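You operate a simulated robot arm through the tools that you are given. There is no shell and no other tool.

You run a simulated two-armed robot. Do the job below in one go: nothing can be reset, and whatever is moved stays where it is left.

Task
Put the 5 MICRON filter element from the fitting bench top on the test bench top and the 40 MICRON filter element on the low shelf of the narrow steel bench. Stack the carton that says "83" from the fitting bench top on top of the carton labelled "71". Put the small cream sample labelled "1" from the fitting bench top on the job card two and the small cream sample that says "2" on the belt beside the guides. Shut the drawer of the green bench. Take the brass block labelled "8" from the top of the green bench and put it in the inside of the green pack tray. Fetch the orange stop block from the test bench top and set it on the grey bearing there. Pull the top drawer of the tool cart open. Any order will do. Set down upright: filter element.

The check looks at the end state, three seconds after you hand in, the way a careful person would. Anything else that was tipped, shoved, dropped, spilled or broken makes it a failure.

Robot
Two 7-joint arms with two-finger parallel grippers on one trunk, on a base that drives. Base frame: it is fixed to the floor where the robot stands at the start and does not move with it; the origin is under the middle of the robot, x ahead of it, y to its left, z up. Lengths are in m, angles in degrees, forces in N, time in s.
The left shoulder is at the start at [0.02, 0.138, 1.2], the right one opposite. With the tool pointing down near the work surface each hand reaches from about 0.1 to 0.5 m from the robot's upright axis, wherever it stands, measured 20 degrees to its own side. Places, roughly: bearing [2.25, -3.25, 1]; belt beside the guides (210x21 cm) [5.98, 1.94, 0.78]; brass block [10, -6.25, 1]; carton [2.5, -1, 1]; drawer of the green bench [10, -5.6, 0.8]; filter element [2.5, -1.25, 1]; inside of the green pack tray (19x19 cm) [11.92, -2.24, 0.82]; job card two [2.25, -1.5, 0.75]; low shelf of the narrow steel bench [5.2, -2.8, 0.3]; orange stop block [2.25, -3.5, 1]; small cream sample [2.5, -1.25, 0.75]; test bench top [2.1, -3.3, 0.9]; top drawer of the tool cart [6.8, -4, 0.8]. Payload 1.57 kg a hand.
Tool frame (each hand has its own): the origin (TCP) lies between the finger pads and is the grasp point; the fingertips stand 0.03 m ahead of it; z points along the fingers, y is the line along which they close. The gripper opens to 0.08 m. The fingers are 0.017 m wide and 0.012 m thick; the gripper's body (0.04 by 0.082 m) begins 0.08 m behind the TCP.
Orientation is told as [roll, pitch, yaw] about the base's x, y, z axes, in that order, counted from this pose: with the fingers straight down and closing along the base's y, the tool's x points along the base's -x, its y along +y and its z along -z.

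Tools
- The arms move only by the tool arm_command. It takes "left_deltas", "right_deltas" or both (then of equal length, played together; a hand with none holds still); each is text: rows parted by semicolons, each of 7 numbers parted by spaces: the shift along the base's x, y, z in mm, then the turn, a rotation vector about the base's x, y, z in degrees, then the closure, from 0 (fully open) to 1 (shut). In form: dx dy dz ax ay az jaw; .... A call has 1 to 20 rows; each row is the pose to reach, as a shift and turn from the pose commanded when the call began. Rows are played at 5 a second. More than 0.05 m and 8.6 degrees between two rows, or a gripper value outside its range, and nothing of the call is played. A pose out of reach is approached as far as the arm can. The call stops where the force on the tool passes 40 N (or 10 N more than at its start, if that is more) or the arm is blocked; 0.2 s more then pass. The fingers move at their own pace (about 0.045 m/s each) and stop on an object; they squeeze with about 20 N. The grip force told is the motor's: it shows also when the fingers shut on nothing. Time passes only in rows, and 0.2 s behind the last, so rows that repeat a pose let the fingers close. It gives the time, the measured TCP pose, the force on the tool (base axes), the opening and the grip force at its end, in the units of the frame above (readings bear some noise), with the torque about the TCP (base axes, N m) and any sound that the robot's microphone picked up.
- Cameras (640 x 400 px; columns grow to the right, rows downward): "scene" is now at [0.1912, 0.005, 1.1181]; the picture's right is [0.03, -1.00, 0.00], its down [-0.22, -0.01, -0.98] and it looks along [0.98, 0.03, -0.22] (base axes); focal length 214 px, centre (320, 200). "left" rides on the left gripper at [0.072, 0.006, -0.122] in its tool frame; the picture's right is [-0.09, 1.00, 0.00], its down [-0.84, -0.08, -0.54] and it looks along [-0.54, -0.05, 0.84] (tool axes); focal length 238 px, centre (320, 200). "right" rides on the right gripper at [0.072, -0.007, -0.122] in its tool frame; the picture's right is [0.09, 1.00, 0.00], its down [-0.84, 0.08, -0.54] and it looks along [-0.54, 0.05, 0.84] (tool axes); focal length 238 px, centre (320, 200). There is no depth. A picture from a camera that has moved, and an enlarged one, comes with that camera's place and axes in the base frame and with its lens.
- grab_frame(camera): a new picture of that camera. No time passes.
- move_column(by): slides the trunk up (or, below 0, down) by that many m; the arms and the scene camera ride with it, the base frame stays. It gives what a move gives, with no picture.
- base_move(legs): drives the robot by 1 to 6 legs, each [ahead, left, turn to the left] in m, m and degrees, along the robot's own axes; the way and the turn of a leg run together, so that a leg with both is an arc; at most 1.5 m and 180 degrees a leg. The arms and the cameras ride along, it lands a little off, and it stops where it bumps. It gives what a move gives.
- head_to(pan, tilt): turns the head with the scene camera to pan (to the left, within 60 degrees either way) and tilt (down, from -29 to 69), counted from straight ahead of the robot. It gives what a move gives.
- enlarge(camera, box): a new picture of the part [left, top, right, bottom] of that camera's present view, enlarged. No time passes.
- finish_job(): hands the job in; it is judged then, once.

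Nothing tells you exact positions but the pictures and the camera data. Unless the task says otherwise, let go and move clear before handing in.

The tools are called after "Request:" by a JSON object that holds its "op" and its "data". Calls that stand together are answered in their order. arm_command: Moves the arms, as the interface text tells. Its arguments: {"type":"object","properties":{"left_deltas":{"type":"string"},"right_deltas":{"type":"string"}},"required":[]} The other tools are called the same way: move_column (by) slides the trunk up or down; base_move (legs) drives the base; head_to (pan, tilt) turns the head that bears the scene camera; grab_frame (camera) takes a picture; enlarge (camera, box) takes an enlarged picture of a part of a camera's view; finish_job () hands the job in.

At the start:

```text
clock: 0.0
left_eef_pos: [0.3897, 0.217, 1.084]
left_tcp_rot: [0.0, 8.6, 0.5]
left_contact_force: [-0.1, -0.1, -0.4]
left_ft_torque: [0.0, 0.02, 0.02]
left_opening: 0.08
left_finger_force: 0.1
right_eef_pos: [0.3733, -0.1224, 1.0894]
right_tcp_rot: [-0.1, 7.9, -0.3]
right_contact_force: [-0.7, 0.2, -1.2]
right_ft_torque: [0.01, 0.06, -0.01]
right_opening: 0.0799
right_finger_force: 0.1
trunk travel left (down, up): [-0.575, 0.665]
robot x, y, heading: [0.0021, -0.0005, -0.3]
head pan, tilt: [1.6, 12.7]
```

scene: 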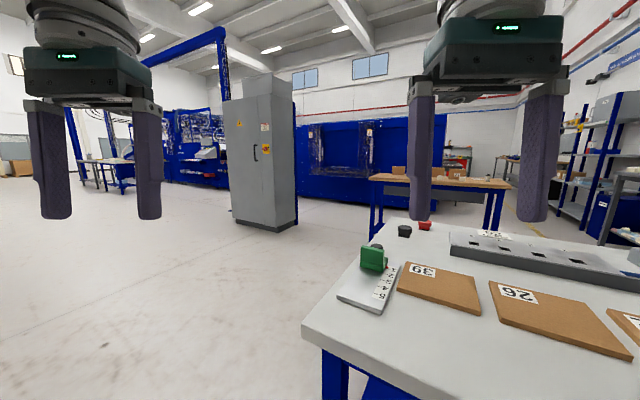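
right: 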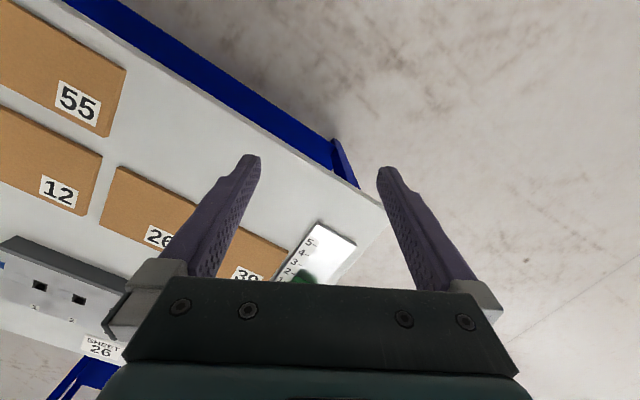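
left: 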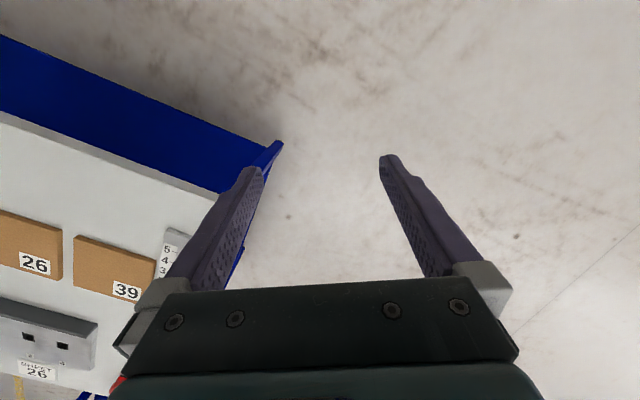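

I see a white-topped bench just ahead on my right with cardboard plates, and a large workshop beyond. I'll look around with the head before moving.

Request:
{"op": "head_to", "data": {"pan": -45, "tilt": 15}}

Request:
{"op": "grab_frame", "data": {"camera": "scene"}}

Request:
{"op": "head_to", "data": {"pan": 0, "tilt": 0}}

Request:
{"op": "grab_frame", "data": {"camera": "scene"}}

Request:
{"op": "head_to", "data": {"pan": 55, "tilt": 10}}

Request:
{"op": "grab_frame", "data": {"camera": "scene"}}

```text
clock: 1.1
left_eef_pos: [0.3885, 0.2166, 1.0834]
left_tcp_rot: [0.1, 8.7, 0.5]
left_contact_force: [0.4, 0.1, -0.3]
left_ft_torque: [0.03, -0.01, 0.01]
left_opening: 0.0799
left_finger_force: 0.0
right_eef_pos: [0.3723, -0.1226, 1.0906]
right_tcp_rot: [-0.2, 8.0, -0.4]
right_contact_force: [0.0, 0.3, 0.8]
right_ft_torque: [0.0, -0.01, 0.03]
right_opening: 0.0802
right_finger_force: 0.2
trunk travel left (down, up): [-0.575, 0.665]
robot x, y, heading: [0.0006, -0.0049, 0.1]
head pan, tilt: [-45.0, 15.0]
```

```text
taken
camera scene: at [0.1641, -0.0636, 1.1144], right [-0.71, -0.71, 0.0], down [-0.18, 0.18, -0.97], along [0.68, -0.68, -0.26], focal length 214 px, centre (320, 200)
```

scene: 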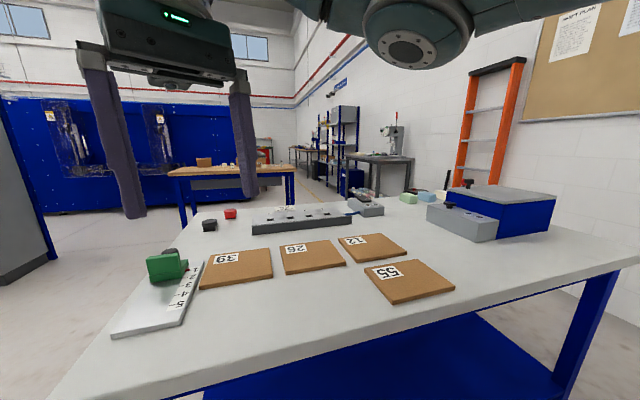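

```text
clock: 2.3
left_eef_pos: [0.3892, 0.2171, 1.0831]
left_tcp_rot: [0.0, 8.7, 0.4]
left_contact_force: [0.0, 0.2, 0.2]
left_ft_torque: [0.01, 0.01, 0.0]
left_opening: 0.0799
left_finger_force: 0.0
right_eef_pos: [0.3722, -0.1223, 1.0901]
right_tcp_rot: [-0.1, 8.0, -0.3]
right_contact_force: [-0.2, 0.2, -0.4]
right_ft_torque: [0.0, 0.0, 0.0]
right_opening: 0.0801
right_finger_force: 0.0
trunk travel left (down, up): [-0.575, 0.665]
robot x, y, heading: [-0.0012, -0.0005, 0.0]
head pan, tilt: [0.0, 0.0]
```

```text
taken
camera scene: at [0.188, 0.0023, 1.1385], right [0.0, -1.0, 0.0], down [0.0, 0.0, -1.0], along [1.0, 0.0, 0.0], focal length 214 px, centre (320, 200)
```

scene: 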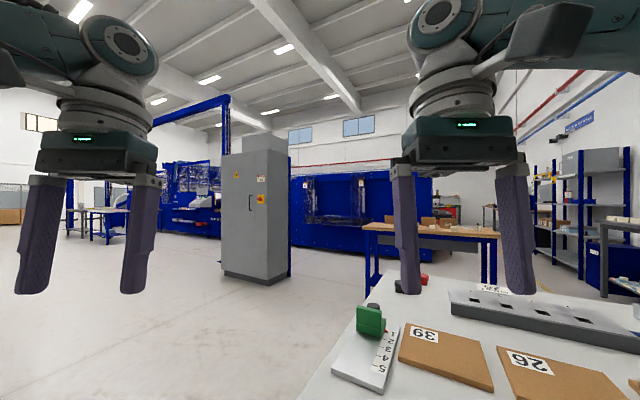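

```text
clock: 3.5
left_eef_pos: [0.3897, 0.2166, 1.0824]
left_tcp_rot: [0.0, 8.8, 0.5]
left_contact_force: [0.3, -0.1, -0.2]
left_ft_torque: [0.01, 0.0, 0.0]
left_opening: 0.0801
left_finger_force: 0.0
right_eef_pos: [0.3722, -0.1223, 1.0909]
right_tcp_rot: [-0.1, 8.0, -0.2]
right_contact_force: [0.5, -0.8, 0.0]
right_ft_torque: [0.01, 0.01, 0.02]
right_opening: 0.0796
right_finger_force: 0.0
trunk travel left (down, up): [-0.575, 0.665]
robot x, y, heading: [-0.0004, -0.0024, 0.1]
head pan, tilt: [55.0, 10.0]
```

```text
taken
camera scene: at [0.1513, 0.0785, 1.1226], right [0.82, -0.57, 0.0], down [-0.1, -0.14, -0.98], along [0.57, 0.81, -0.17], focal length 214 px, centre (320, 200)
```

scene: 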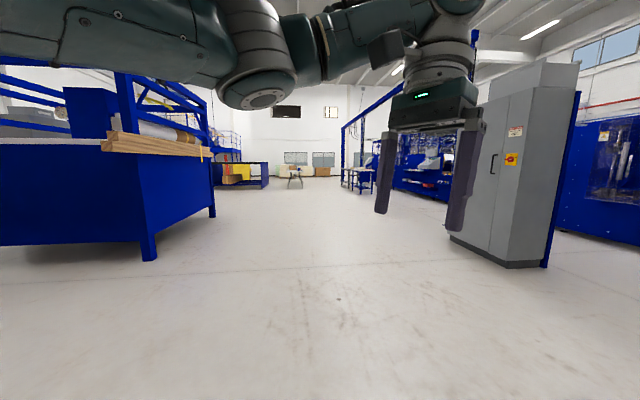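

The white bench at right is skewed, the wooden-topped bench ahead-right at about (2.3, -1.2) should be the fitting bench. I'll sidestep left clear of the white bench, go ahead, and look.

Request:
{"op": "base_move", "data": {"legs": [[0, 0.3, 0], [1.2, 0, 0], [0, 0, -30]]}}

Request:
{"op": "head_to", "data": {"pan": -20, "tilt": 20}}

Request:
{"op": "grab_frame", "data": {"camera": "scene"}}

```text
clock: 12.7
left_eef_pos: [1.6403, 0.2954, 1.0831]
left_tcp_rot: [-0.1, 8.7, -29.2]
left_contact_force: [-0.2, 0.4, 0.2]
left_ft_torque: [0.0, -0.01, 0.0]
left_opening: 0.0799
left_finger_force: 0.1
right_eef_pos: [1.4575, 0.009, 1.0903]
right_tcp_rot: [-0.1, 8.1, -30.1]
right_contact_force: [0.1, 0.5, -0.3]
right_ft_torque: [0.0, 0.0, 0.02]
right_opening: 0.0798
right_finger_force: 0.0
trunk travel left (down, up): [-0.575, 0.665]
robot x, y, heading: [1.1966, 0.302, -29.7]
head pan, tilt: [55.0, 10.0]
```

```text
clock: 14.1
left_eef_pos: [1.6427, 0.2954, 1.0813]
left_tcp_rot: [0.0, 8.7, -29.2]
left_contact_force: [1.3, -0.7, 0.2]
left_ft_torque: [-0.02, 0.01, 0.01]
left_opening: 0.0803
left_finger_force: 0.0
right_eef_pos: [1.4563, 0.009, 1.09]
right_tcp_rot: [-0.1, 8.0, -30.1]
right_contact_force: [0.0, 0.7, -0.2]
right_ft_torque: [0.03, -0.01, -0.01]
right_opening: 0.0802
right_finger_force: 0.1
trunk travel left (down, up): [-0.575, 0.665]
robot x, y, heading: [1.1963, 0.3013, -30.0]
head pan, tilt: [-20.0, 20.0]
```

```text
taken
camera scene: at [1.3396, 0.1824, 1.1063], right [-0.76, -0.65, 0.0], down [-0.22, 0.26, -0.94], along [0.61, -0.72, -0.34], focal length 214 px, centre (320, 200)
```

scene: 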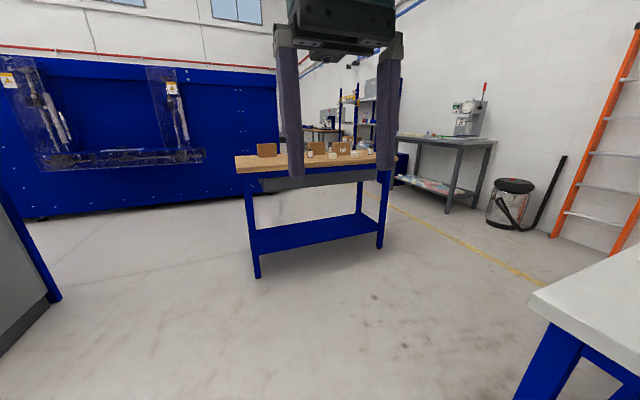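

The fitting bench stands rotated about -27°, its front edge running from about (2.56,-0.52) to (2.05,-1.52). I raise the trunk and drive up in front of it.

Request:
{"op": "move_column", "data": {"by": 0.2}}

Request:
{"op": "base_move", "data": {"legs": [[0.75, -0.63, 3]]}}

Request:
{"op": "head_to", "data": {"pan": 0, "tilt": 35}}

Request:
{"op": "grab_frame", "data": {"camera": "scene"}}

```text
clock: 16.3
left_eef_pos: [1.6407, 0.2958, 1.2831]
left_tcp_rot: [0.1, 8.7, -29.2]
left_contact_force: [-1.1, 0.4, -0.3]
left_ft_torque: [0.02, 0.02, -0.02]
left_opening: 0.0798
left_finger_force: 0.1
right_eef_pos: [1.4564, 0.0105, 1.2897]
right_tcp_rot: [-0.1, 8.1, -30.2]
right_contact_force: [0.7, -0.5, -0.2]
right_ft_torque: [-0.03, 0.02, -0.01]
right_opening: 0.0801
right_finger_force: 0.0
trunk travel left (down, up): [-0.775, 0.465]
robot x, y, heading: [1.1959, 0.2979, -29.9]
head pan, tilt: [-20.0, 20.0]
```

```text
clock: 21.4
left_eef_pos: [1.9967, -0.5936, 1.2821]
left_tcp_rot: [0.0, 8.7, -26.5]
left_contact_force: [-0.4, -0.3, -1.2]
left_ft_torque: [0.01, 0.02, -0.01]
left_opening: 0.08
left_finger_force: 0.1
right_eef_pos: [1.8268, -0.8868, 1.2888]
right_tcp_rot: [-0.1, 8.0, -27.3]
right_contact_force: [0.7, 0.1, 0.3]
right_ft_torque: [0.0, 0.01, 0.0]
right_opening: 0.0801
right_finger_force: 0.1
trunk travel left (down, up): [-0.775, 0.465]
robot x, y, heading: [1.5514, -0.611, -26.9]
head pan, tilt: [-20.0, 20.0]
```

```text
clock: 22.2
left_eef_pos: [1.9956, -0.5929, 1.2819]
left_tcp_rot: [0.1, 8.8, -26.5]
left_contact_force: [0.0, -0.2, -0.4]
left_ft_torque: [0.01, 0.02, -0.02]
left_opening: 0.0801
left_finger_force: 0.0
right_eef_pos: [1.8267, -0.8875, 1.2896]
right_tcp_rot: [-0.2, 8.1, -27.3]
right_contact_force: [-0.2, 0.0, 0.4]
right_ft_torque: [0.01, 0.03, 0.04]
right_opening: 0.0804
right_finger_force: 0.0
trunk travel left (down, up): [-0.775, 0.465]
robot x, y, heading: [1.5509, -0.6104, -27.0]
head pan, tilt: [0.0, 35.0]
```

```text
taken
camera scene: at [1.7162, -0.6927, 1.2825], right [-0.46, -0.89, 0.0], down [-0.51, 0.26, -0.82], along [0.73, -0.37, -0.57], focal length 214 px, centre (320, 200)
```

scene: 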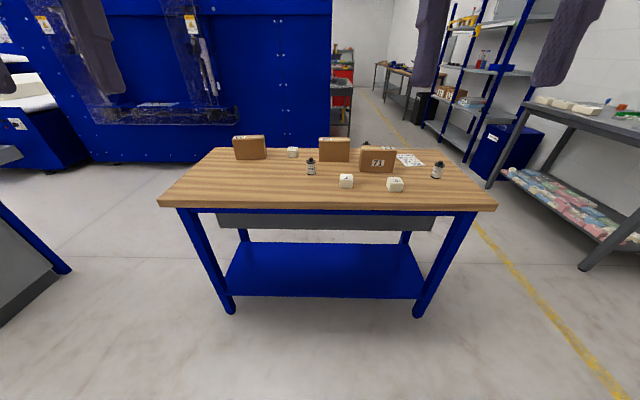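

I now see the fitting bench top well: three cartons, cream cubes, small dark/cream filters, and a card. I enlarge to read them.

Request:
{"op": "enlarge", "data": {"camera": "scene", "box": [220, 125, 350, 205]}}

Request:
{"op": "enlarge", "data": {"camera": "scene", "box": [330, 125, 460, 205]}}

Request:
{"op": "enlarge", "data": {"camera": "scene", "box": [480, 70, 640, 170]}}

```text
4.92 times, centred on (285, 165) of scene
camera zoom: at [1.7162, -0.6927, 1.2825], right [-0.46, -0.89, 0.0], down [-0.51, 0.26, -0.82], along [0.73, -0.37, -0.57], focal length 1056 px, centre (492, 372)
```

zoom: 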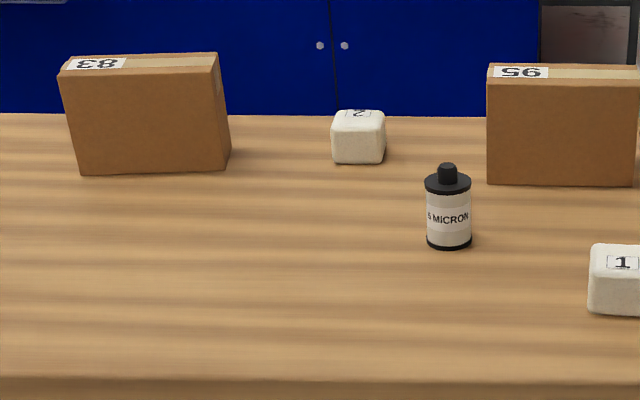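

```text
4.92 times, centred on (395, 165) of scene
camera zoom: at [1.7162, -0.6927, 1.2825], right [-0.46, -0.89, 0.0], down [-0.51, 0.26, -0.82], along [0.73, -0.37, -0.57], focal length 1056 px, centre (-49, 372)
```

zoom: 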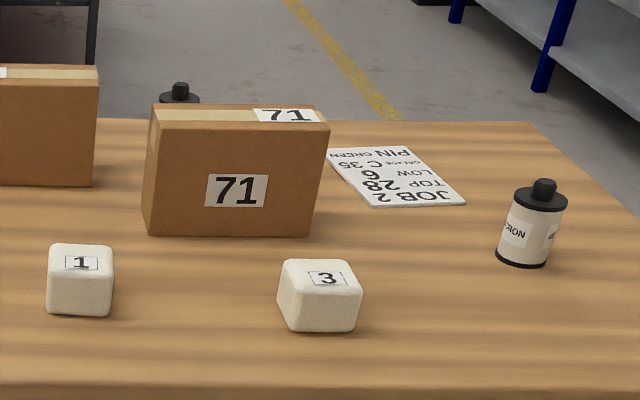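

```text
4.00 times, centred on (560, 120) of scene
camera zoom: at [1.7162, -0.6927, 1.2825], right [-0.46, -0.89, 0.0], down [-0.51, 0.26, -0.82], along [0.73, -0.37, -0.57], focal length 858 px, centre (-640, 520)
```

zoom: 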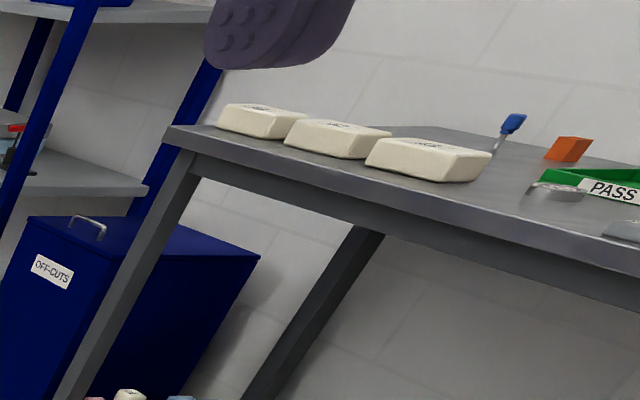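

The items are clear: cartons 83 (left), 95 (middle), 71 (right-middle), samples 1, 2, 3, the 5 MICRON element, another element at right, one behind 71, and the JOB 2 card. I look down at my own base to judge how close I can get.

Request:
{"op": "head_to", "data": {"pan": 0, "tilt": 69}}

Request:
{"op": "grab_frame", "data": {"camera": "scene"}}

Request:
{"op": "grab_frame", "data": {"camera": "left"}}

Request:
{"op": "grab_frame", "data": {"camera": "right"}}

```text
clock: 23.2
left_eef_pos: [1.997, -0.5925, 1.2823]
left_tcp_rot: [0.0, 8.8, -26.5]
left_contact_force: [0.1, -0.1, 0.4]
left_ft_torque: [0.0, -0.01, 0.01]
left_opening: 0.0801
left_finger_force: 0.1
right_eef_pos: [1.8267, -0.8876, 1.2891]
right_tcp_rot: [-0.2, 8.0, -27.3]
right_contact_force: [-1.0, -0.2, 0.9]
right_ft_torque: [-0.03, -0.02, 0.01]
right_opening: 0.0799
right_finger_force: 0.0
trunk travel left (down, up): [-0.775, 0.465]
robot x, y, heading: [1.5485, -0.6089, -27.2]
head pan, tilt: [0.0, 68.8]
```

```text
taken
camera scene: at [1.6876, -0.678, 1.2388], right [-0.46, -0.89, 0.0], down [-0.83, 0.42, -0.36], along [0.32, -0.17, -0.93], focal length 214 px, centre (320, 200)
```

scene: 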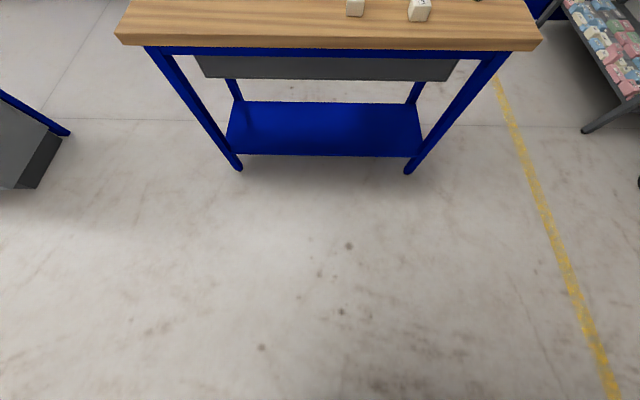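

```text
taken
camera left: at [1.953, -0.5652, 1.4139], right [0.53, 0.85, -0.01], down [0.78, -0.47, 0.41], along [0.34, -0.23, -0.91], focal length 238 px, centre (320, 200)
```

left: 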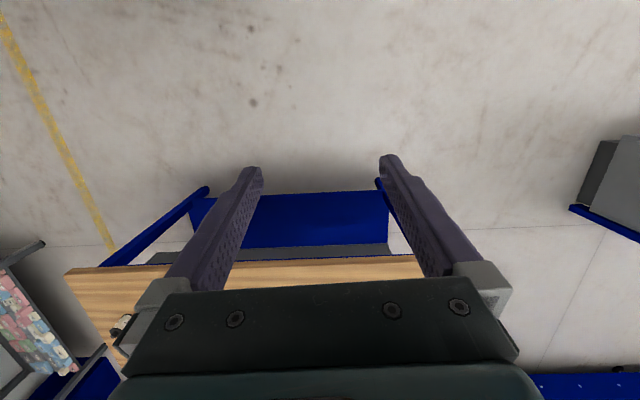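

```text
taken
camera right: at [1.7769, -0.8688, 1.4193], right [0.38, 0.93, 0.01], down [0.84, -0.35, 0.42], along [0.39, -0.15, -0.91], focal length 238 px, centre (320, 200)
```

right: 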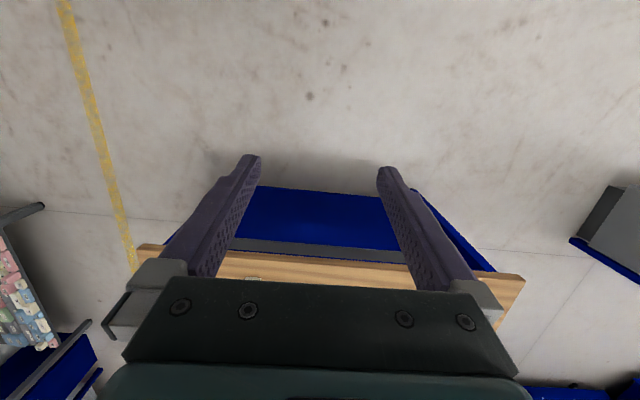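

The base itself isn't visible, so I close in cautiously (I started 0.39 m from a bench edge, so that distance is safe) and then test arm reach.

Request:
{"op": "base_move", "data": {"legs": [[0.42, 0, -1]]}}

Request:
{"op": "head_to", "data": {"pan": 0, "tilt": 45}}

Request:
{"op": "grab_frame", "data": {"camera": "scene"}}

Request:
{"op": "grab_frame", "data": {"camera": "right"}}

Request:
{"op": "grab_frame", "data": {"camera": "left"}}

```text
clock: 25.8
left_eef_pos: [2.3668, -0.7952, 1.2823]
left_tcp_rot: [0.0, 8.7, -27.4]
left_contact_force: [0.3, 1.0, 0.2]
left_ft_torque: [0.0, 0.01, -0.02]
left_opening: 0.0802
left_finger_force: 0.1
right_eef_pos: [2.1928, -1.0872, 1.2894]
right_tcp_rot: [-0.1, 8.0, -28.4]
right_contact_force: [-0.3, 0.6, -1.1]
right_ft_torque: [0.0, 0.02, 0.0]
right_opening: 0.0801
right_finger_force: 0.0
trunk travel left (down, up): [-0.775, 0.465]
robot x, y, heading: [1.9217, -0.8037, -27.9]
head pan, tilt: [0.0, 68.8]
```

```text
clock: 26.7
left_eef_pos: [2.3673, -0.7941, 1.2832]
left_tcp_rot: [0.0, 8.8, -27.4]
left_contact_force: [0.2, -0.9, 0.2]
left_ft_torque: [-0.02, 0.0, -0.01]
left_opening: 0.0803
left_finger_force: 0.2
right_eef_pos: [2.1926, -1.0875, 1.2888]
right_tcp_rot: [-0.1, 8.1, -28.4]
right_contact_force: [0.1, -0.8, 0.1]
right_ft_torque: [0.02, 0.02, 0.0]
right_opening: 0.0802
right_finger_force: 0.0
trunk travel left (down, up): [-0.775, 0.465]
robot x, y, heading: [1.9212, -0.8041, -28.1]
head pan, tilt: [0.0, 45.0]
```

```text
taken
camera scene: at [2.0791, -0.8863, 1.2675], right [-0.47, -0.88, 0.0], down [-0.62, 0.33, -0.71], along [0.62, -0.33, -0.71], focal length 214 px, centre (320, 200)
```

scene: 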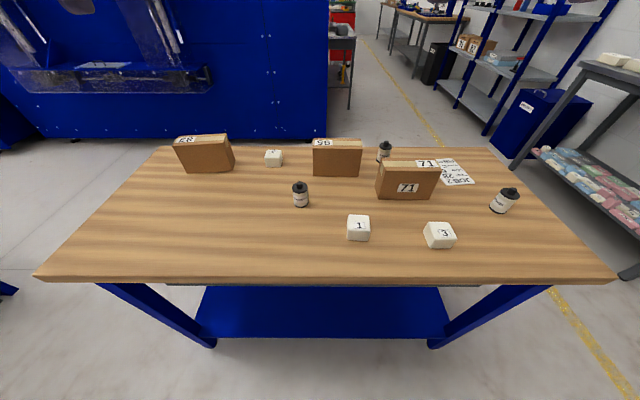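

```text
taken
camera right: at [2.1427, -1.0667, 1.4193], right [0.39, 0.92, 0.01], down [0.83, -0.36, 0.42], along [0.39, -0.16, -0.91], focal length 238 px, centre (320, 200)
```

right: 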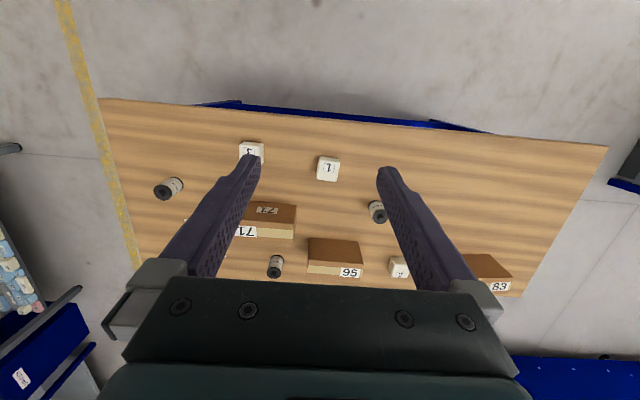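

```text
taken
camera left: at [2.3243, -0.766, 1.4139], right [0.54, 0.84, -0.01], down [0.77, -0.49, 0.41], along [0.34, -0.23, -0.91], focal length 238 px, centre (320, 200)
```

left: 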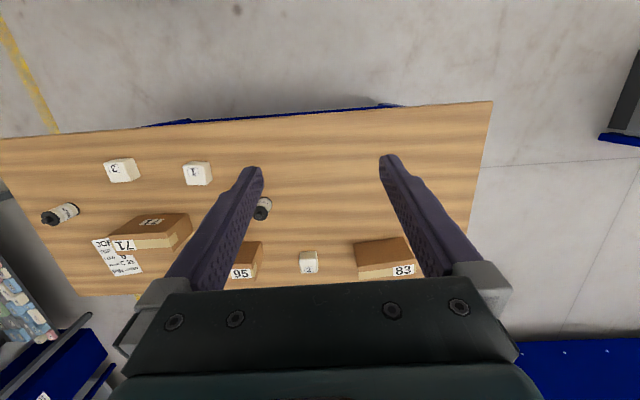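

Table top height triangulates to about 0.837; I stand 0.37 m from its front edge. I bring the right hand, tool vertical, above sample "1" at about (2.32, -1.115) to check reach and get a close view.

Request:
{"op": "arm_command", "data": {"right_deltas": "22 -5 -33 -0.63 -1.17 0 0; 43 -9 -67 -1.27 -2.35 0 0; 65 -14 -100 -1.9 -3.5 0 0; 87 -18 -133 -2.5 -4.7 0 0; 108 -23 -167 -3.2 -5.9 0 0; 130 -27 -200 -3.8 -7.04 0 0; 130 -27 -200 -3.8 -7.04 0 0"}}

Request:
{"op": "grab_frame", "data": {"camera": "right"}}

Request:
{"op": "grab_frame", "data": {"camera": "scene"}}

```text
clock: 28.3
left_eef_pos: [2.3679, -0.794, 1.2824]
left_tcp_rot: [0.0, 8.8, -27.4]
left_contact_force: [-0.7, 0.9, 0.3]
left_ft_torque: [0.02, 0.0, -0.04]
left_opening: 0.08
left_finger_force: 0.1
right_eef_pos: [2.2794, -1.1101, 1.0968]
right_tcp_rot: [-0.1, 0.1, -28.5]
right_contact_force: [-0.5, 0.6, 0.1]
right_ft_torque: [-0.02, 0.02, -0.02]
right_opening: 0.0802
right_finger_force: 0.0
right hand out of reach, approached as far as the arm can: row 5, 6, 7
trunk travel left (down, up): [-0.775, 0.465]
robot x, y, heading: [1.9229, -0.8001, -28.1]
head pan, tilt: [0.0, 45.0]
```

```text
taken
camera right: at [2.2141, -1.0825, 1.2186], right [0.39, 0.92, 0.0], down [0.77, -0.33, 0.54], along [0.5, -0.21, -0.84], focal length 238 px, centre (320, 200)
```

right: 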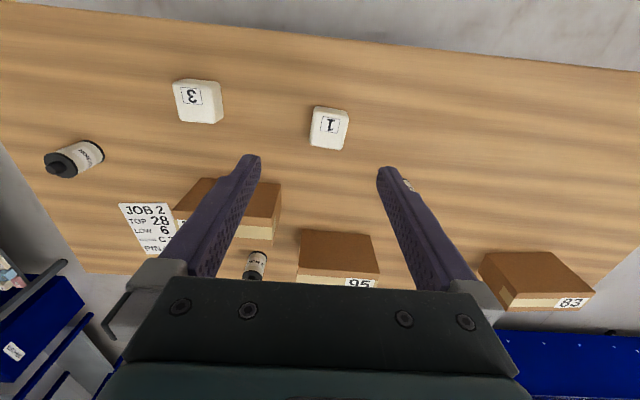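

```text
taken
camera scene: at [2.0792, -0.8862, 1.2676], right [-0.47, -0.88, 0.0], down [-0.62, 0.33, -0.71], along [0.62, -0.33, -0.71], focal length 214 px, centre (320, 200)
```

scene: 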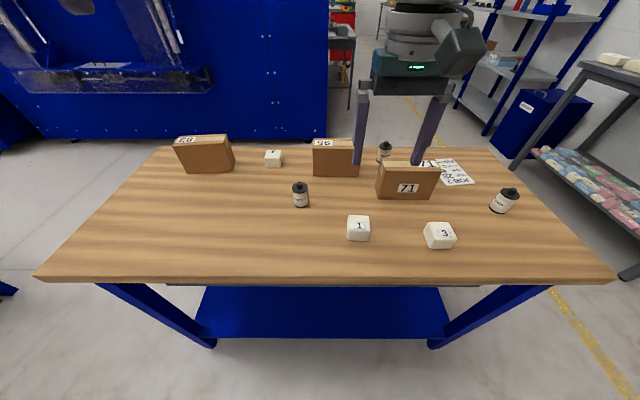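

The hand reaches about 0.47 m from the axis, so I must get closer. I advance in small steps.

Request:
{"op": "base_move", "data": {"legs": [[0.07, 0, 0]]}}

Request:
{"op": "grab_frame", "data": {"camera": "scene"}}

```text
clock: 29.3
left_eef_pos: [2.4291, -0.8278, 1.2828]
left_tcp_rot: [0.0, 8.7, -27.4]
left_contact_force: [0.4, 0.4, 0.1]
left_ft_torque: [-0.01, -0.02, 0.01]
left_opening: 0.0799
left_finger_force: 0.0
right_eef_pos: [2.3409, -1.1434, 1.0976]
right_tcp_rot: [0.0, 0.1, -28.4]
right_contact_force: [-0.2, -0.5, 1.1]
right_ft_torque: [0.02, 0.0, -0.02]
right_opening: 0.0798
right_finger_force: 0.1
trunk travel left (down, up): [-0.775, 0.465]
robot x, y, heading: [1.9825, -0.8384, -28.2]
head pan, tilt: [0.0, 45.0]
```

```text
taken
camera scene: at [2.1415, -0.9195, 1.2676], right [-0.47, -0.88, 0.0], down [-0.62, 0.33, -0.71], along [0.62, -0.33, -0.71], focal length 214 px, centre (320, 200)
```

scene: 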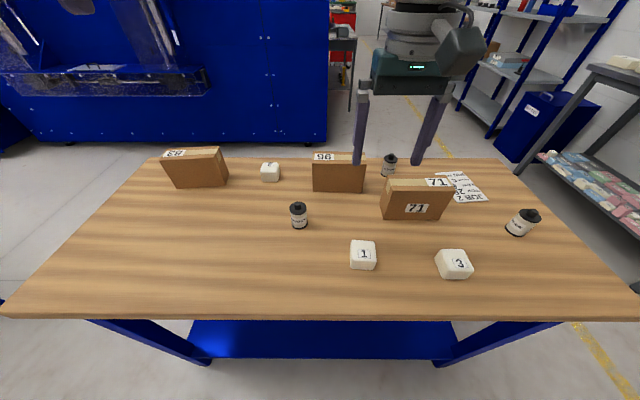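

No bump. I advance a little more.

Request:
{"op": "base_move", "data": {"legs": [[0.05, 0, 0]]}}

Request:
{"op": "grab_frame", "data": {"camera": "right"}}

Request:
{"op": "enlarge", "data": {"camera": "scene", "box": [240, 150, 400, 250]}}

Request:
{"op": "enlarge", "data": {"camera": "scene", "box": [400, 150, 560, 250]}}

```text
clock: 30.2
left_eef_pos: [2.4733, -0.8511, 1.2818]
left_tcp_rot: [0.0, 8.8, -27.4]
left_contact_force: [-0.2, 0.0, 0.9]
left_ft_torque: [-0.02, -0.01, -0.03]
left_opening: 0.0798
left_finger_force: 0.2
right_eef_pos: [2.3849, -1.1675, 1.0971]
right_tcp_rot: [-0.2, 0.1, -28.5]
right_contact_force: [0.7, -0.6, 0.3]
right_ft_torque: [0.0, -0.02, 0.0]
right_opening: 0.0798
right_finger_force: 0.0
trunk travel left (down, up): [-0.775, 0.465]
robot x, y, heading: [2.0249, -0.8605, -28.1]
head pan, tilt: [0.0, 45.0]
```

```text
taken
camera right: at [2.3201, -1.1391, 1.2187], right [0.39, 0.92, 0.0], down [0.77, -0.33, 0.54], along [0.5, -0.21, -0.84], focal length 238 px, centre (320, 200)
```

right: 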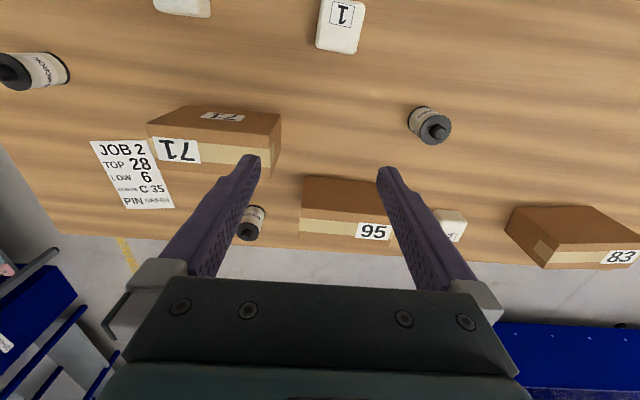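

```text
4.00 times, centred on (320, 200) of scene
camera zoom: at [2.1853, -0.9429, 1.2676], right [-0.47, -0.88, 0.0], down [-0.62, 0.33, -0.71], along [0.62, -0.33, -0.71], focal length 858 px, centre (320, 200)
```

zoom: 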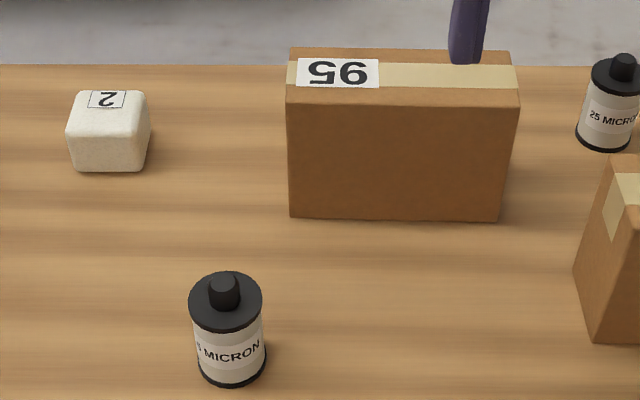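

```text
4.00 times, centred on (480, 200) of scene
camera zoom: at [2.1853, -0.9429, 1.2676], right [-0.47, -0.88, 0.0], down [-0.62, 0.33, -0.71], along [0.62, -0.33, -0.71], focal length 858 px, centre (-320, 200)
```

zoom: 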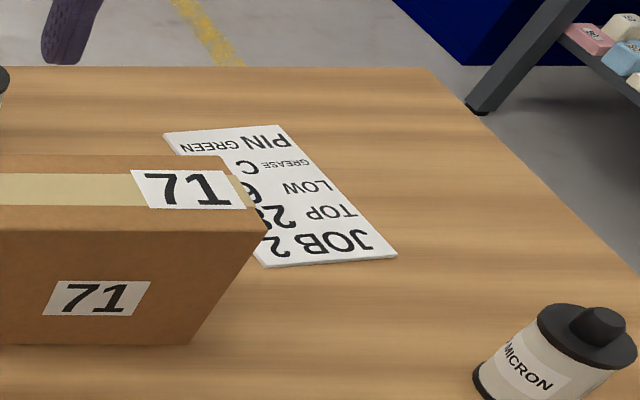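

Still clear; the element behind 71 is 25 MICRON, so the right one is likely the 40. I try one more small advance to see how close I can stand.

Request:
{"op": "base_move", "data": {"legs": [[0.05, 0, 0]]}}

Request:
{"op": "grab_frame", "data": {"camera": "scene"}}

```text
clock: 31.1
left_eef_pos: [2.5179, -0.875, 1.2821]
left_tcp_rot: [0.0, 8.7, -27.3]
left_contact_force: [0.6, 0.2, -0.3]
left_ft_torque: [0.0, -0.02, -0.03]
left_opening: 0.0799
left_finger_force: 0.0
right_eef_pos: [2.4289, -1.1903, 1.0966]
right_tcp_rot: [-0.1, 0.0, -28.4]
right_contact_force: [-0.2, -1.1, 0.7]
right_ft_torque: [-0.03, 0.02, -0.03]
right_opening: 0.0802
right_finger_force: 0.1
trunk travel left (down, up): [-0.775, 0.465]
robot x, y, heading: [2.0728, -0.8832, -27.9]
head pan, tilt: [0.0, 45.0]
```

```text
taken
camera scene: at [2.229, -0.9663, 1.2676], right [-0.47, -0.88, 0.0], down [-0.62, 0.33, -0.71], along [0.62, -0.33, -0.71], focal length 214 px, centre (320, 200)
```

scene: 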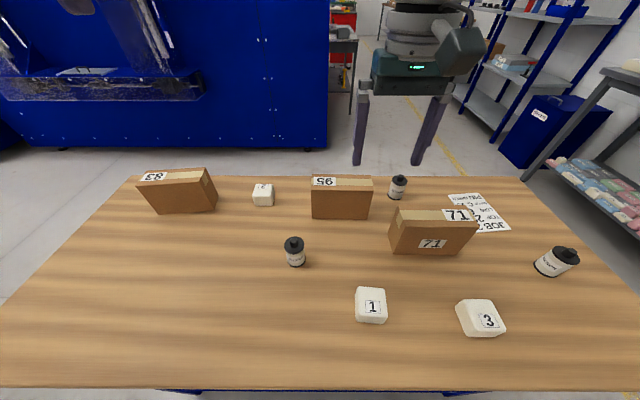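

Still clear at 0.20 m from the edge; table height refines to ≈0.85. Now I place the right hand above sample "1" near (2.30, -1.10) for a close look.

Request:
{"op": "arm_command", "data": {"right_deltas": "-32 22 -12 0 0 0 0; -65 44 -24 0 0 0 0; -97 66 -36 0 0 0 0; -129 87 -47 0 0 0 0; -129 87 -47 0 0 0 0"}}

Request:
{"op": "grab_frame", "data": {"camera": "right"}}

Request:
{"op": "grab_frame", "data": {"camera": "scene"}}

```text
clock: 32.3
left_eef_pos: [2.5177, -0.8739, 1.2833]
left_tcp_rot: [-0.1, 8.9, -27.2]
left_contact_force: [0.0, 0.0, 0.0]
left_ft_torque: [0.04, 0.0, -0.03]
left_opening: 0.0799
left_finger_force: 0.1
right_eef_pos: [2.2986, -1.104, 1.0502]
right_tcp_rot: [-0.1, 0.0, -28.5]
right_contact_force: [-0.6, -0.1, 0.1]
right_ft_torque: [0.02, 0.01, 0.0]
right_opening: 0.0798
right_finger_force: 0.0
trunk travel left (down, up): [-0.775, 0.465]
robot x, y, heading: [2.0709, -0.8841, -28.4]
head pan, tilt: [0.0, 45.0]
```

```text
taken
camera right: at [2.2345, -1.0753, 1.1714], right [0.39, 0.92, 0.0], down [0.77, -0.33, 0.54], along [0.5, -0.22, -0.84], focal length 238 px, centre (320, 200)
```

right: 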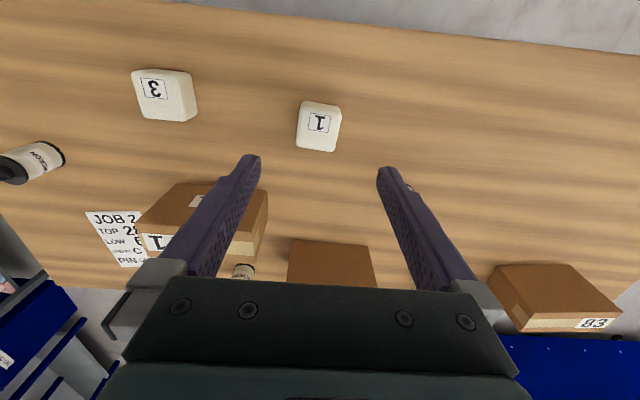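

```text
taken
camera scene: at [2.229, -0.9663, 1.2676], right [-0.47, -0.88, 0.0], down [-0.62, 0.33, -0.71], along [0.62, -0.33, -0.71], focal length 214 px, centre (320, 200)
```

scene: 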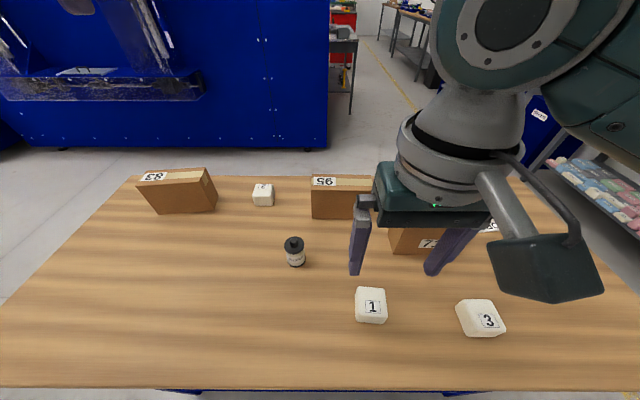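

The wrist view puts sample "1" at about (2.306, -1.109), roughly a 43 mm cube squared with the bench. I descend around it.

Request:
{"op": "arm_command", "data": {"right_deltas": "4 -3 -45 0 0 0 0; 7 -5 -90 0 0 0 0; 7 -5 -130 0 0 0 0; 7 -5 -158 0 0 0 0; 7 -5 -158 0 0 0 0"}}

Request:
{"op": "grab_frame", "data": {"camera": "right"}}

Request:
{"op": "grab_frame", "data": {"camera": "scene"}}

```text
clock: 33.5
left_eef_pos: [2.5182, -0.8753, 1.2808]
left_tcp_rot: [0.0, 8.8, -27.3]
left_contact_force: [0.7, -0.5, 0.6]
left_ft_torque: [0.04, 0.02, 0.0]
left_opening: 0.0801
left_finger_force: 0.0
right_eef_pos: [2.3076, -1.1081, 0.8927]
right_tcp_rot: [-0.2, 0.0, -28.3]
right_contact_force: [-0.1, 0.0, 0.5]
right_ft_torque: [0.02, -0.02, 0.0]
right_opening: 0.0799
right_finger_force: 0.0
trunk travel left (down, up): [-0.775, 0.465]
robot x, y, heading: [2.067, -0.8841, -28.1]
head pan, tilt: [0.0, 45.0]
```

```text
taken
camera right: at [2.2425, -1.0801, 1.013], right [0.39, 0.92, 0.0], down [0.77, -0.33, 0.54], along [0.5, -0.21, -0.84], focal length 238 px, centre (320, 200)
```

right: 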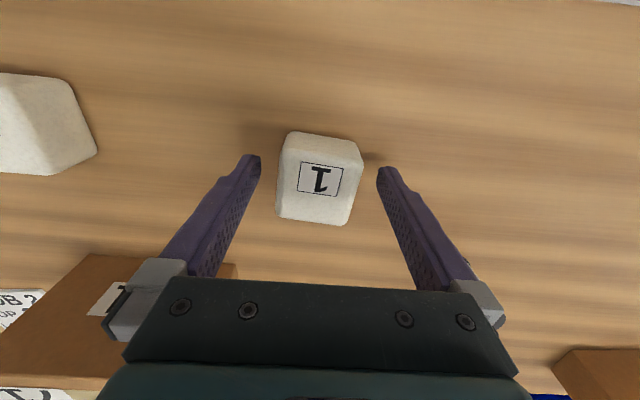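

```text
taken
camera scene: at [2.2291, -0.9663, 1.2676], right [-0.47, -0.88, 0.0], down [-0.62, 0.33, -0.71], along [0.62, -0.33, -0.71], focal length 214 px, centre (320, 200)
```

scene: 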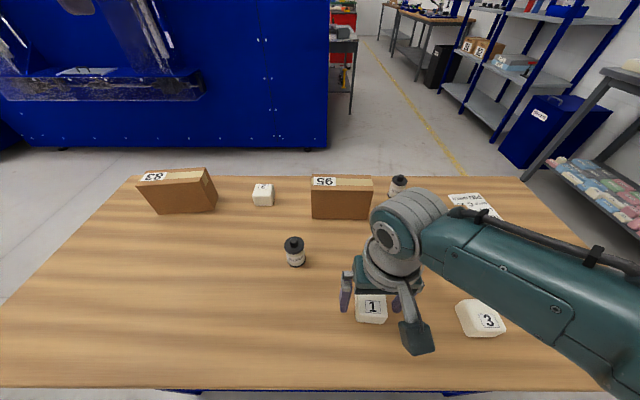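

The cube lies centred between the fingers. I close and lift.

Request:
{"op": "arm_command", "data": {"right_deltas": "-3 2 -2 0 0 0 0; -3 2 -2 0 0 0 1; -3 2 -2 0 0 0 1; -3 2 -2 0 0 0 1; -3 2 -2 0 0 0 1; -3 2 30 0 0 0 1; -3 2 75 0 0 0 1; -3 2 120 0 0 0 1; -3 2 165 0 0 0 1"}}

Request:
{"op": "grab_frame", "data": {"camera": "right"}}

```text
clock: 35.5
left_eef_pos: [2.5171, -0.875, 1.2827]
left_tcp_rot: [0.0, 8.8, -27.4]
left_contact_force: [-1.0, 0.8, -0.6]
left_ft_torque: [-0.01, -0.01, -0.03]
left_opening: 0.08
left_finger_force: 0.0
right_eef_pos: [2.3044, -1.1074, 1.0583]
right_tcp_rot: [-0.3, 0.2, -28.4]
right_contact_force: [-0.5, 0.4, -0.3]
right_ft_torque: [-0.03, -0.01, -0.01]
right_opening: 0.0002
right_finger_force: 19.6
trunk travel left (down, up): [-0.775, 0.465]
robot x, y, heading: [2.0703, -0.8814, -28.2]
head pan, tilt: [0.0, 45.0]
```

```text
taken
camera right: at [2.2386, -1.0791, 1.1797], right [0.39, 0.92, 0.0], down [0.77, -0.33, 0.54], along [0.5, -0.21, -0.84], focal length 238 px, centre (320, 200)
```

right: 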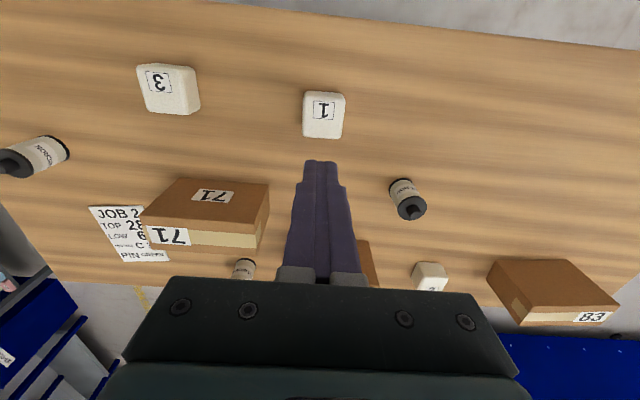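

The fingers shut on nothing and the cube barely moved, so it sits lower than I took it. I reopen, re-centre and descend in steps, watching the picture.

Request:
{"op": "arm_command", "data": {"right_deltas": "-2 4 0 0 0 0 0; -2 4 0 0 0 0 0; -2 4 0 0 0 0 0; -2 4 0 0 0 0 0; -2 4 -45 0 0 0 0; -2 4 -90 0 0 0 0; -2 4 -130 0 0 0 0; -2 4 -168 0 0 0 0; -2 4 -168 0 0 0 0"}}

Request:
{"op": "grab_frame", "data": {"camera": "right"}}

Request:
{"op": "enlarge", "data": {"camera": "scene", "box": [320, 250, 440, 340]}}

```text
clock: 37.5
left_eef_pos: [2.5171, -0.8752, 1.2816]
left_tcp_rot: [0.0, 8.9, -27.3]
left_contact_force: [-0.2, -0.5, 0.3]
left_ft_torque: [-0.01, 0.02, 0.0]
left_opening: 0.08
left_finger_force: 0.0
right_eef_pos: [2.3025, -1.1028, 0.8899]
right_tcp_rot: [-0.1, -0.1, -28.4]
right_contact_force: [-0.5, 0.5, -0.3]
right_ft_torque: [-0.02, 0.01, 0.04]
right_opening: 0.0801
right_finger_force: 0.0
trunk travel left (down, up): [-0.775, 0.465]
robot x, y, heading: [2.0666, -0.8873, -27.8]
head pan, tilt: [0.0, 45.0]
```

```text
taken
camera right: at [2.2371, -1.0747, 1.0109], right [0.39, 0.92, 0.0], down [0.77, -0.33, 0.54], along [0.5, -0.21, -0.84], focal length 238 px, centre (320, 200)
```

right: 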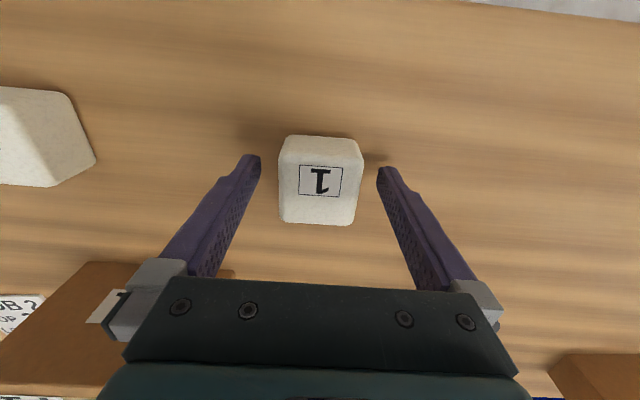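

```text
4.44 times, centred on (380, 295) of scene
camera zoom: at [2.2291, -0.9663, 1.2676], right [-0.47, -0.88, 0.0], down [-0.62, 0.33, -0.71], along [0.62, -0.33, -0.71], focal length 953 px, centre (53, -222)
```

zoom: 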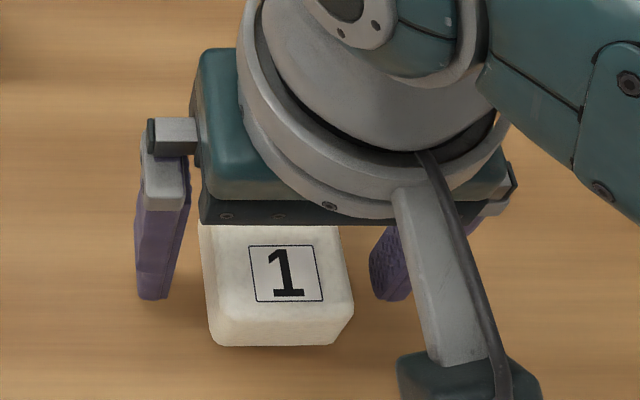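

The first squeeze squared the cube up but slid off its rounded top. I go 16 mm deeper, a few millimetres back toward me, and watch the force.

Request:
{"op": "arm_command", "data": {"right_deltas": "-4 2 -5 0 0 0 0; -4 2 -10 0 0 0 0; -4 2 -16 0 0 0 0; -4 2 -16 0 0 0 0"}}

Request:
{"op": "grab_frame", "data": {"camera": "right"}}

```text
clock: 38.3
left_eef_pos: [2.5168, -0.8737, 1.2829]
left_tcp_rot: [0.0, 8.8, -27.4]
left_contact_force: [1.1, 0.4, 0.1]
left_ft_torque: [-0.03, 0.01, -0.01]
left_opening: 0.0798
left_finger_force: 0.0
right_eef_pos: [2.2986, -1.1005, 0.8791]
right_tcp_rot: [0.0, 0.2, -28.3]
right_contact_force: [-8.0, 1.9, 23.9]
right_ft_torque: [0.03, 0.06, 0.06]
right_opening: 0.0785
right_finger_force: 0.1
trunk travel left (down, up): [-0.775, 0.465]
robot x, y, heading: [2.0693, -0.883, -28.2]
head pan, tilt: [0.0, 45.0]
stopped in row 3 (right hand): the force on the tool passed its limit at 56 N (the readings are from after the stop); the commanded pose is now the measured one
```

```text
taken
camera right: at [2.2337, -1.0724, 1.0015], right [0.39, 0.92, 0.0], down [0.78, -0.33, 0.54], along [0.49, -0.21, -0.84], focal length 238 px, centre (320, 200)
```

right: 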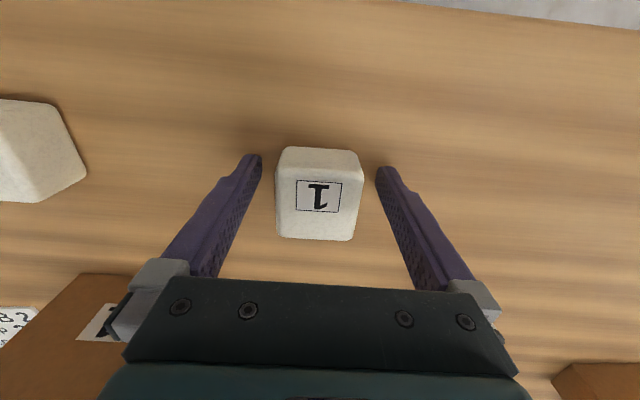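

The fingertips touched the table at 0.849, confirming the table height. I back off 4 mm, close, and check the grip before lifting.

Request:
{"op": "arm_command", "data": {"right_deltas": "0 0 4 0 0 0 0; 0 0 4 0 0 0 0.4; 0 0 4 0 0 0 0.6; 0 0 4 0 0 0 0.8; 0 0 4 0 0 0 1; 0 0 4 0 0 0 1; 0 0 4 0 0 0 1"}}

Request:
{"op": "grab_frame", "data": {"camera": "right"}}

```text
clock: 39.9
left_eef_pos: [2.5161, -0.8758, 1.2823]
left_tcp_rot: [0.0, 8.8, -27.2]
left_contact_force: [0.8, 0.3, 0.0]
left_ft_torque: [0.01, -0.02, -0.03]
left_opening: 0.0801
left_finger_force: 0.1
right_eef_pos: [2.2981, -1.0998, 0.8831]
right_tcp_rot: [0.2, 0.2, -28.4]
right_contact_force: [-0.1, 0.6, 0.3]
right_ft_torque: [0.01, -0.01, 0.0]
right_opening: 0.0491
right_finger_force: 19.8
trunk travel left (down, up): [-0.775, 0.465]
robot x, y, heading: [2.0739, -0.8849, -28.0]
head pan, tilt: [0.0, 45.0]
```

```text
taken
camera right: at [2.2344, -1.0715, 1.0044], right [0.39, 0.92, 0.0], down [0.77, -0.33, 0.54], along [0.5, -0.21, -0.84], focal length 238 px, centre (320, 200)
```

right: 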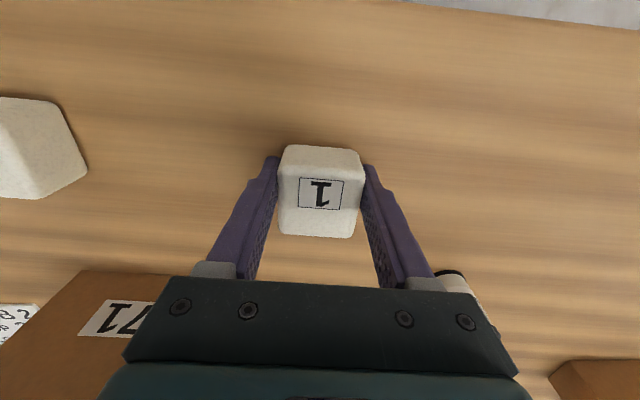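

Gripped at 49 mm. I lift slowly.

Request:
{"op": "arm_command", "data": {"right_deltas": "0 0 5 0 0 0 1; 0 0 15 0 0 0 1; 0 0 30 0 0 0 1; 0 0 50 0 0 0 1; 0 0 80 0 0 0 1"}}

Request:
{"op": "grab_frame", "data": {"camera": "right"}}

```text
clock: 41.1
left_eef_pos: [2.5156, -0.8747, 1.283]
left_tcp_rot: [0.0, 8.8, -27.5]
left_contact_force: [-0.1, -0.1, -0.1]
left_ft_torque: [0.0, 0.01, -0.04]
left_opening: 0.0802
left_finger_force: 0.2
right_eef_pos: [2.299, -1.0998, 0.9638]
right_tcp_rot: [0.0, 0.2, -28.3]
right_contact_force: [-0.4, 0.8, -0.5]
right_ft_torque: [-0.01, -0.02, 0.01]
right_opening: 0.0491
right_finger_force: 19.6
trunk travel left (down, up): [-0.775, 0.465]
robot x, y, heading: [2.0725, -0.8855, -28.2]
head pan, tilt: [0.0, 45.0]
```

```text
taken
camera right: at [2.2344, -1.072, 1.0853], right [0.39, 0.92, 0.0], down [0.77, -0.33, 0.54], along [0.5, -0.21, -0.84], focal length 238 px, centre (320, 200)
```

right: 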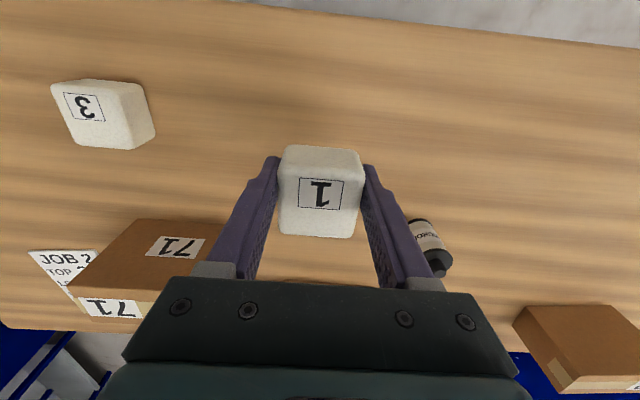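

Sample "1" is held firmly (a low grip is needed: TCP 33 mm above its base). Now I swing the right hand up and aside and bring the left hand above the 5 MICRON element near (2.456, -1.028).

Request:
{"op": "arm_command", "data": {"right_deltas": "-10 -18 30 0 0 0 1; -20 -36 60 0 0 0 1; -30 -54 90 0 0 0 1; -40 -72 120 0 0 0 1; -47 -88 150 0 0 0 1; -47 -88 150 0 0 0 1; -47 -88 150 0 0 0 1", "left_deltas": "0 0 0 0 0 0 0; -10 -25 -39 -0.7 -1.3 0 0; -20 -51 -78 -1.35 -2.6 0 0; -30 -77 -117 -2 -3.9 0 0; -40 -102 -155 -2.7 -5.2 0 0; -50 -128 -194 -3.4 -6.5 0 0; -60 -153 -233 -4.05 -7.8 0 0"}}

Request:
{"op": "grab_frame", "data": {"camera": "left"}}

Request:
{"op": "grab_frame", "data": {"camera": "scene"}}

```text
clock: 42.7
left_eef_pos: [2.4587, -1.0257, 1.0471]
left_tcp_rot: [-0.1, -0.1, -27.3]
left_contact_force: [0.1, -0.9, 0.9]
left_ft_torque: [0.0, 0.02, 0.01]
left_opening: 0.0797
left_finger_force: 0.1
right_eef_pos: [2.2523, -1.1879, 1.1119]
right_tcp_rot: [0.0, 0.3, -28.3]
right_contact_force: [0.1, -0.6, 0.1]
right_ft_torque: [0.05, 0.01, -0.04]
right_opening: 0.0493
right_finger_force: 20.8
trunk travel left (down, up): [-0.775, 0.465]
robot x, y, heading: [2.0721, -0.8832, -28.1]
head pan, tilt: [0.0, 45.0]
```

```text
taken
camera left: at [2.3977, -0.9889, 1.1698], right [0.54, 0.84, 0.0], down [0.71, -0.45, 0.54], along [0.46, -0.29, -0.84], focal length 238 px, centre (320, 200)
```

left: 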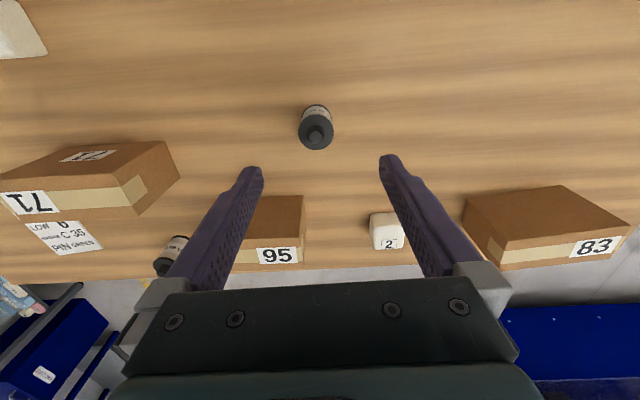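

```text
taken
camera scene: at [2.2289, -0.9663, 1.2676], right [-0.47, -0.88, 0.0], down [-0.62, 0.33, -0.71], along [0.62, -0.33, -0.71], focal length 214 px, centre (320, 200)
```

scene: 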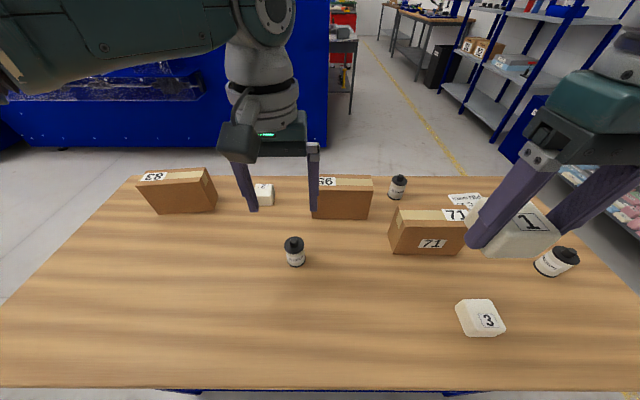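

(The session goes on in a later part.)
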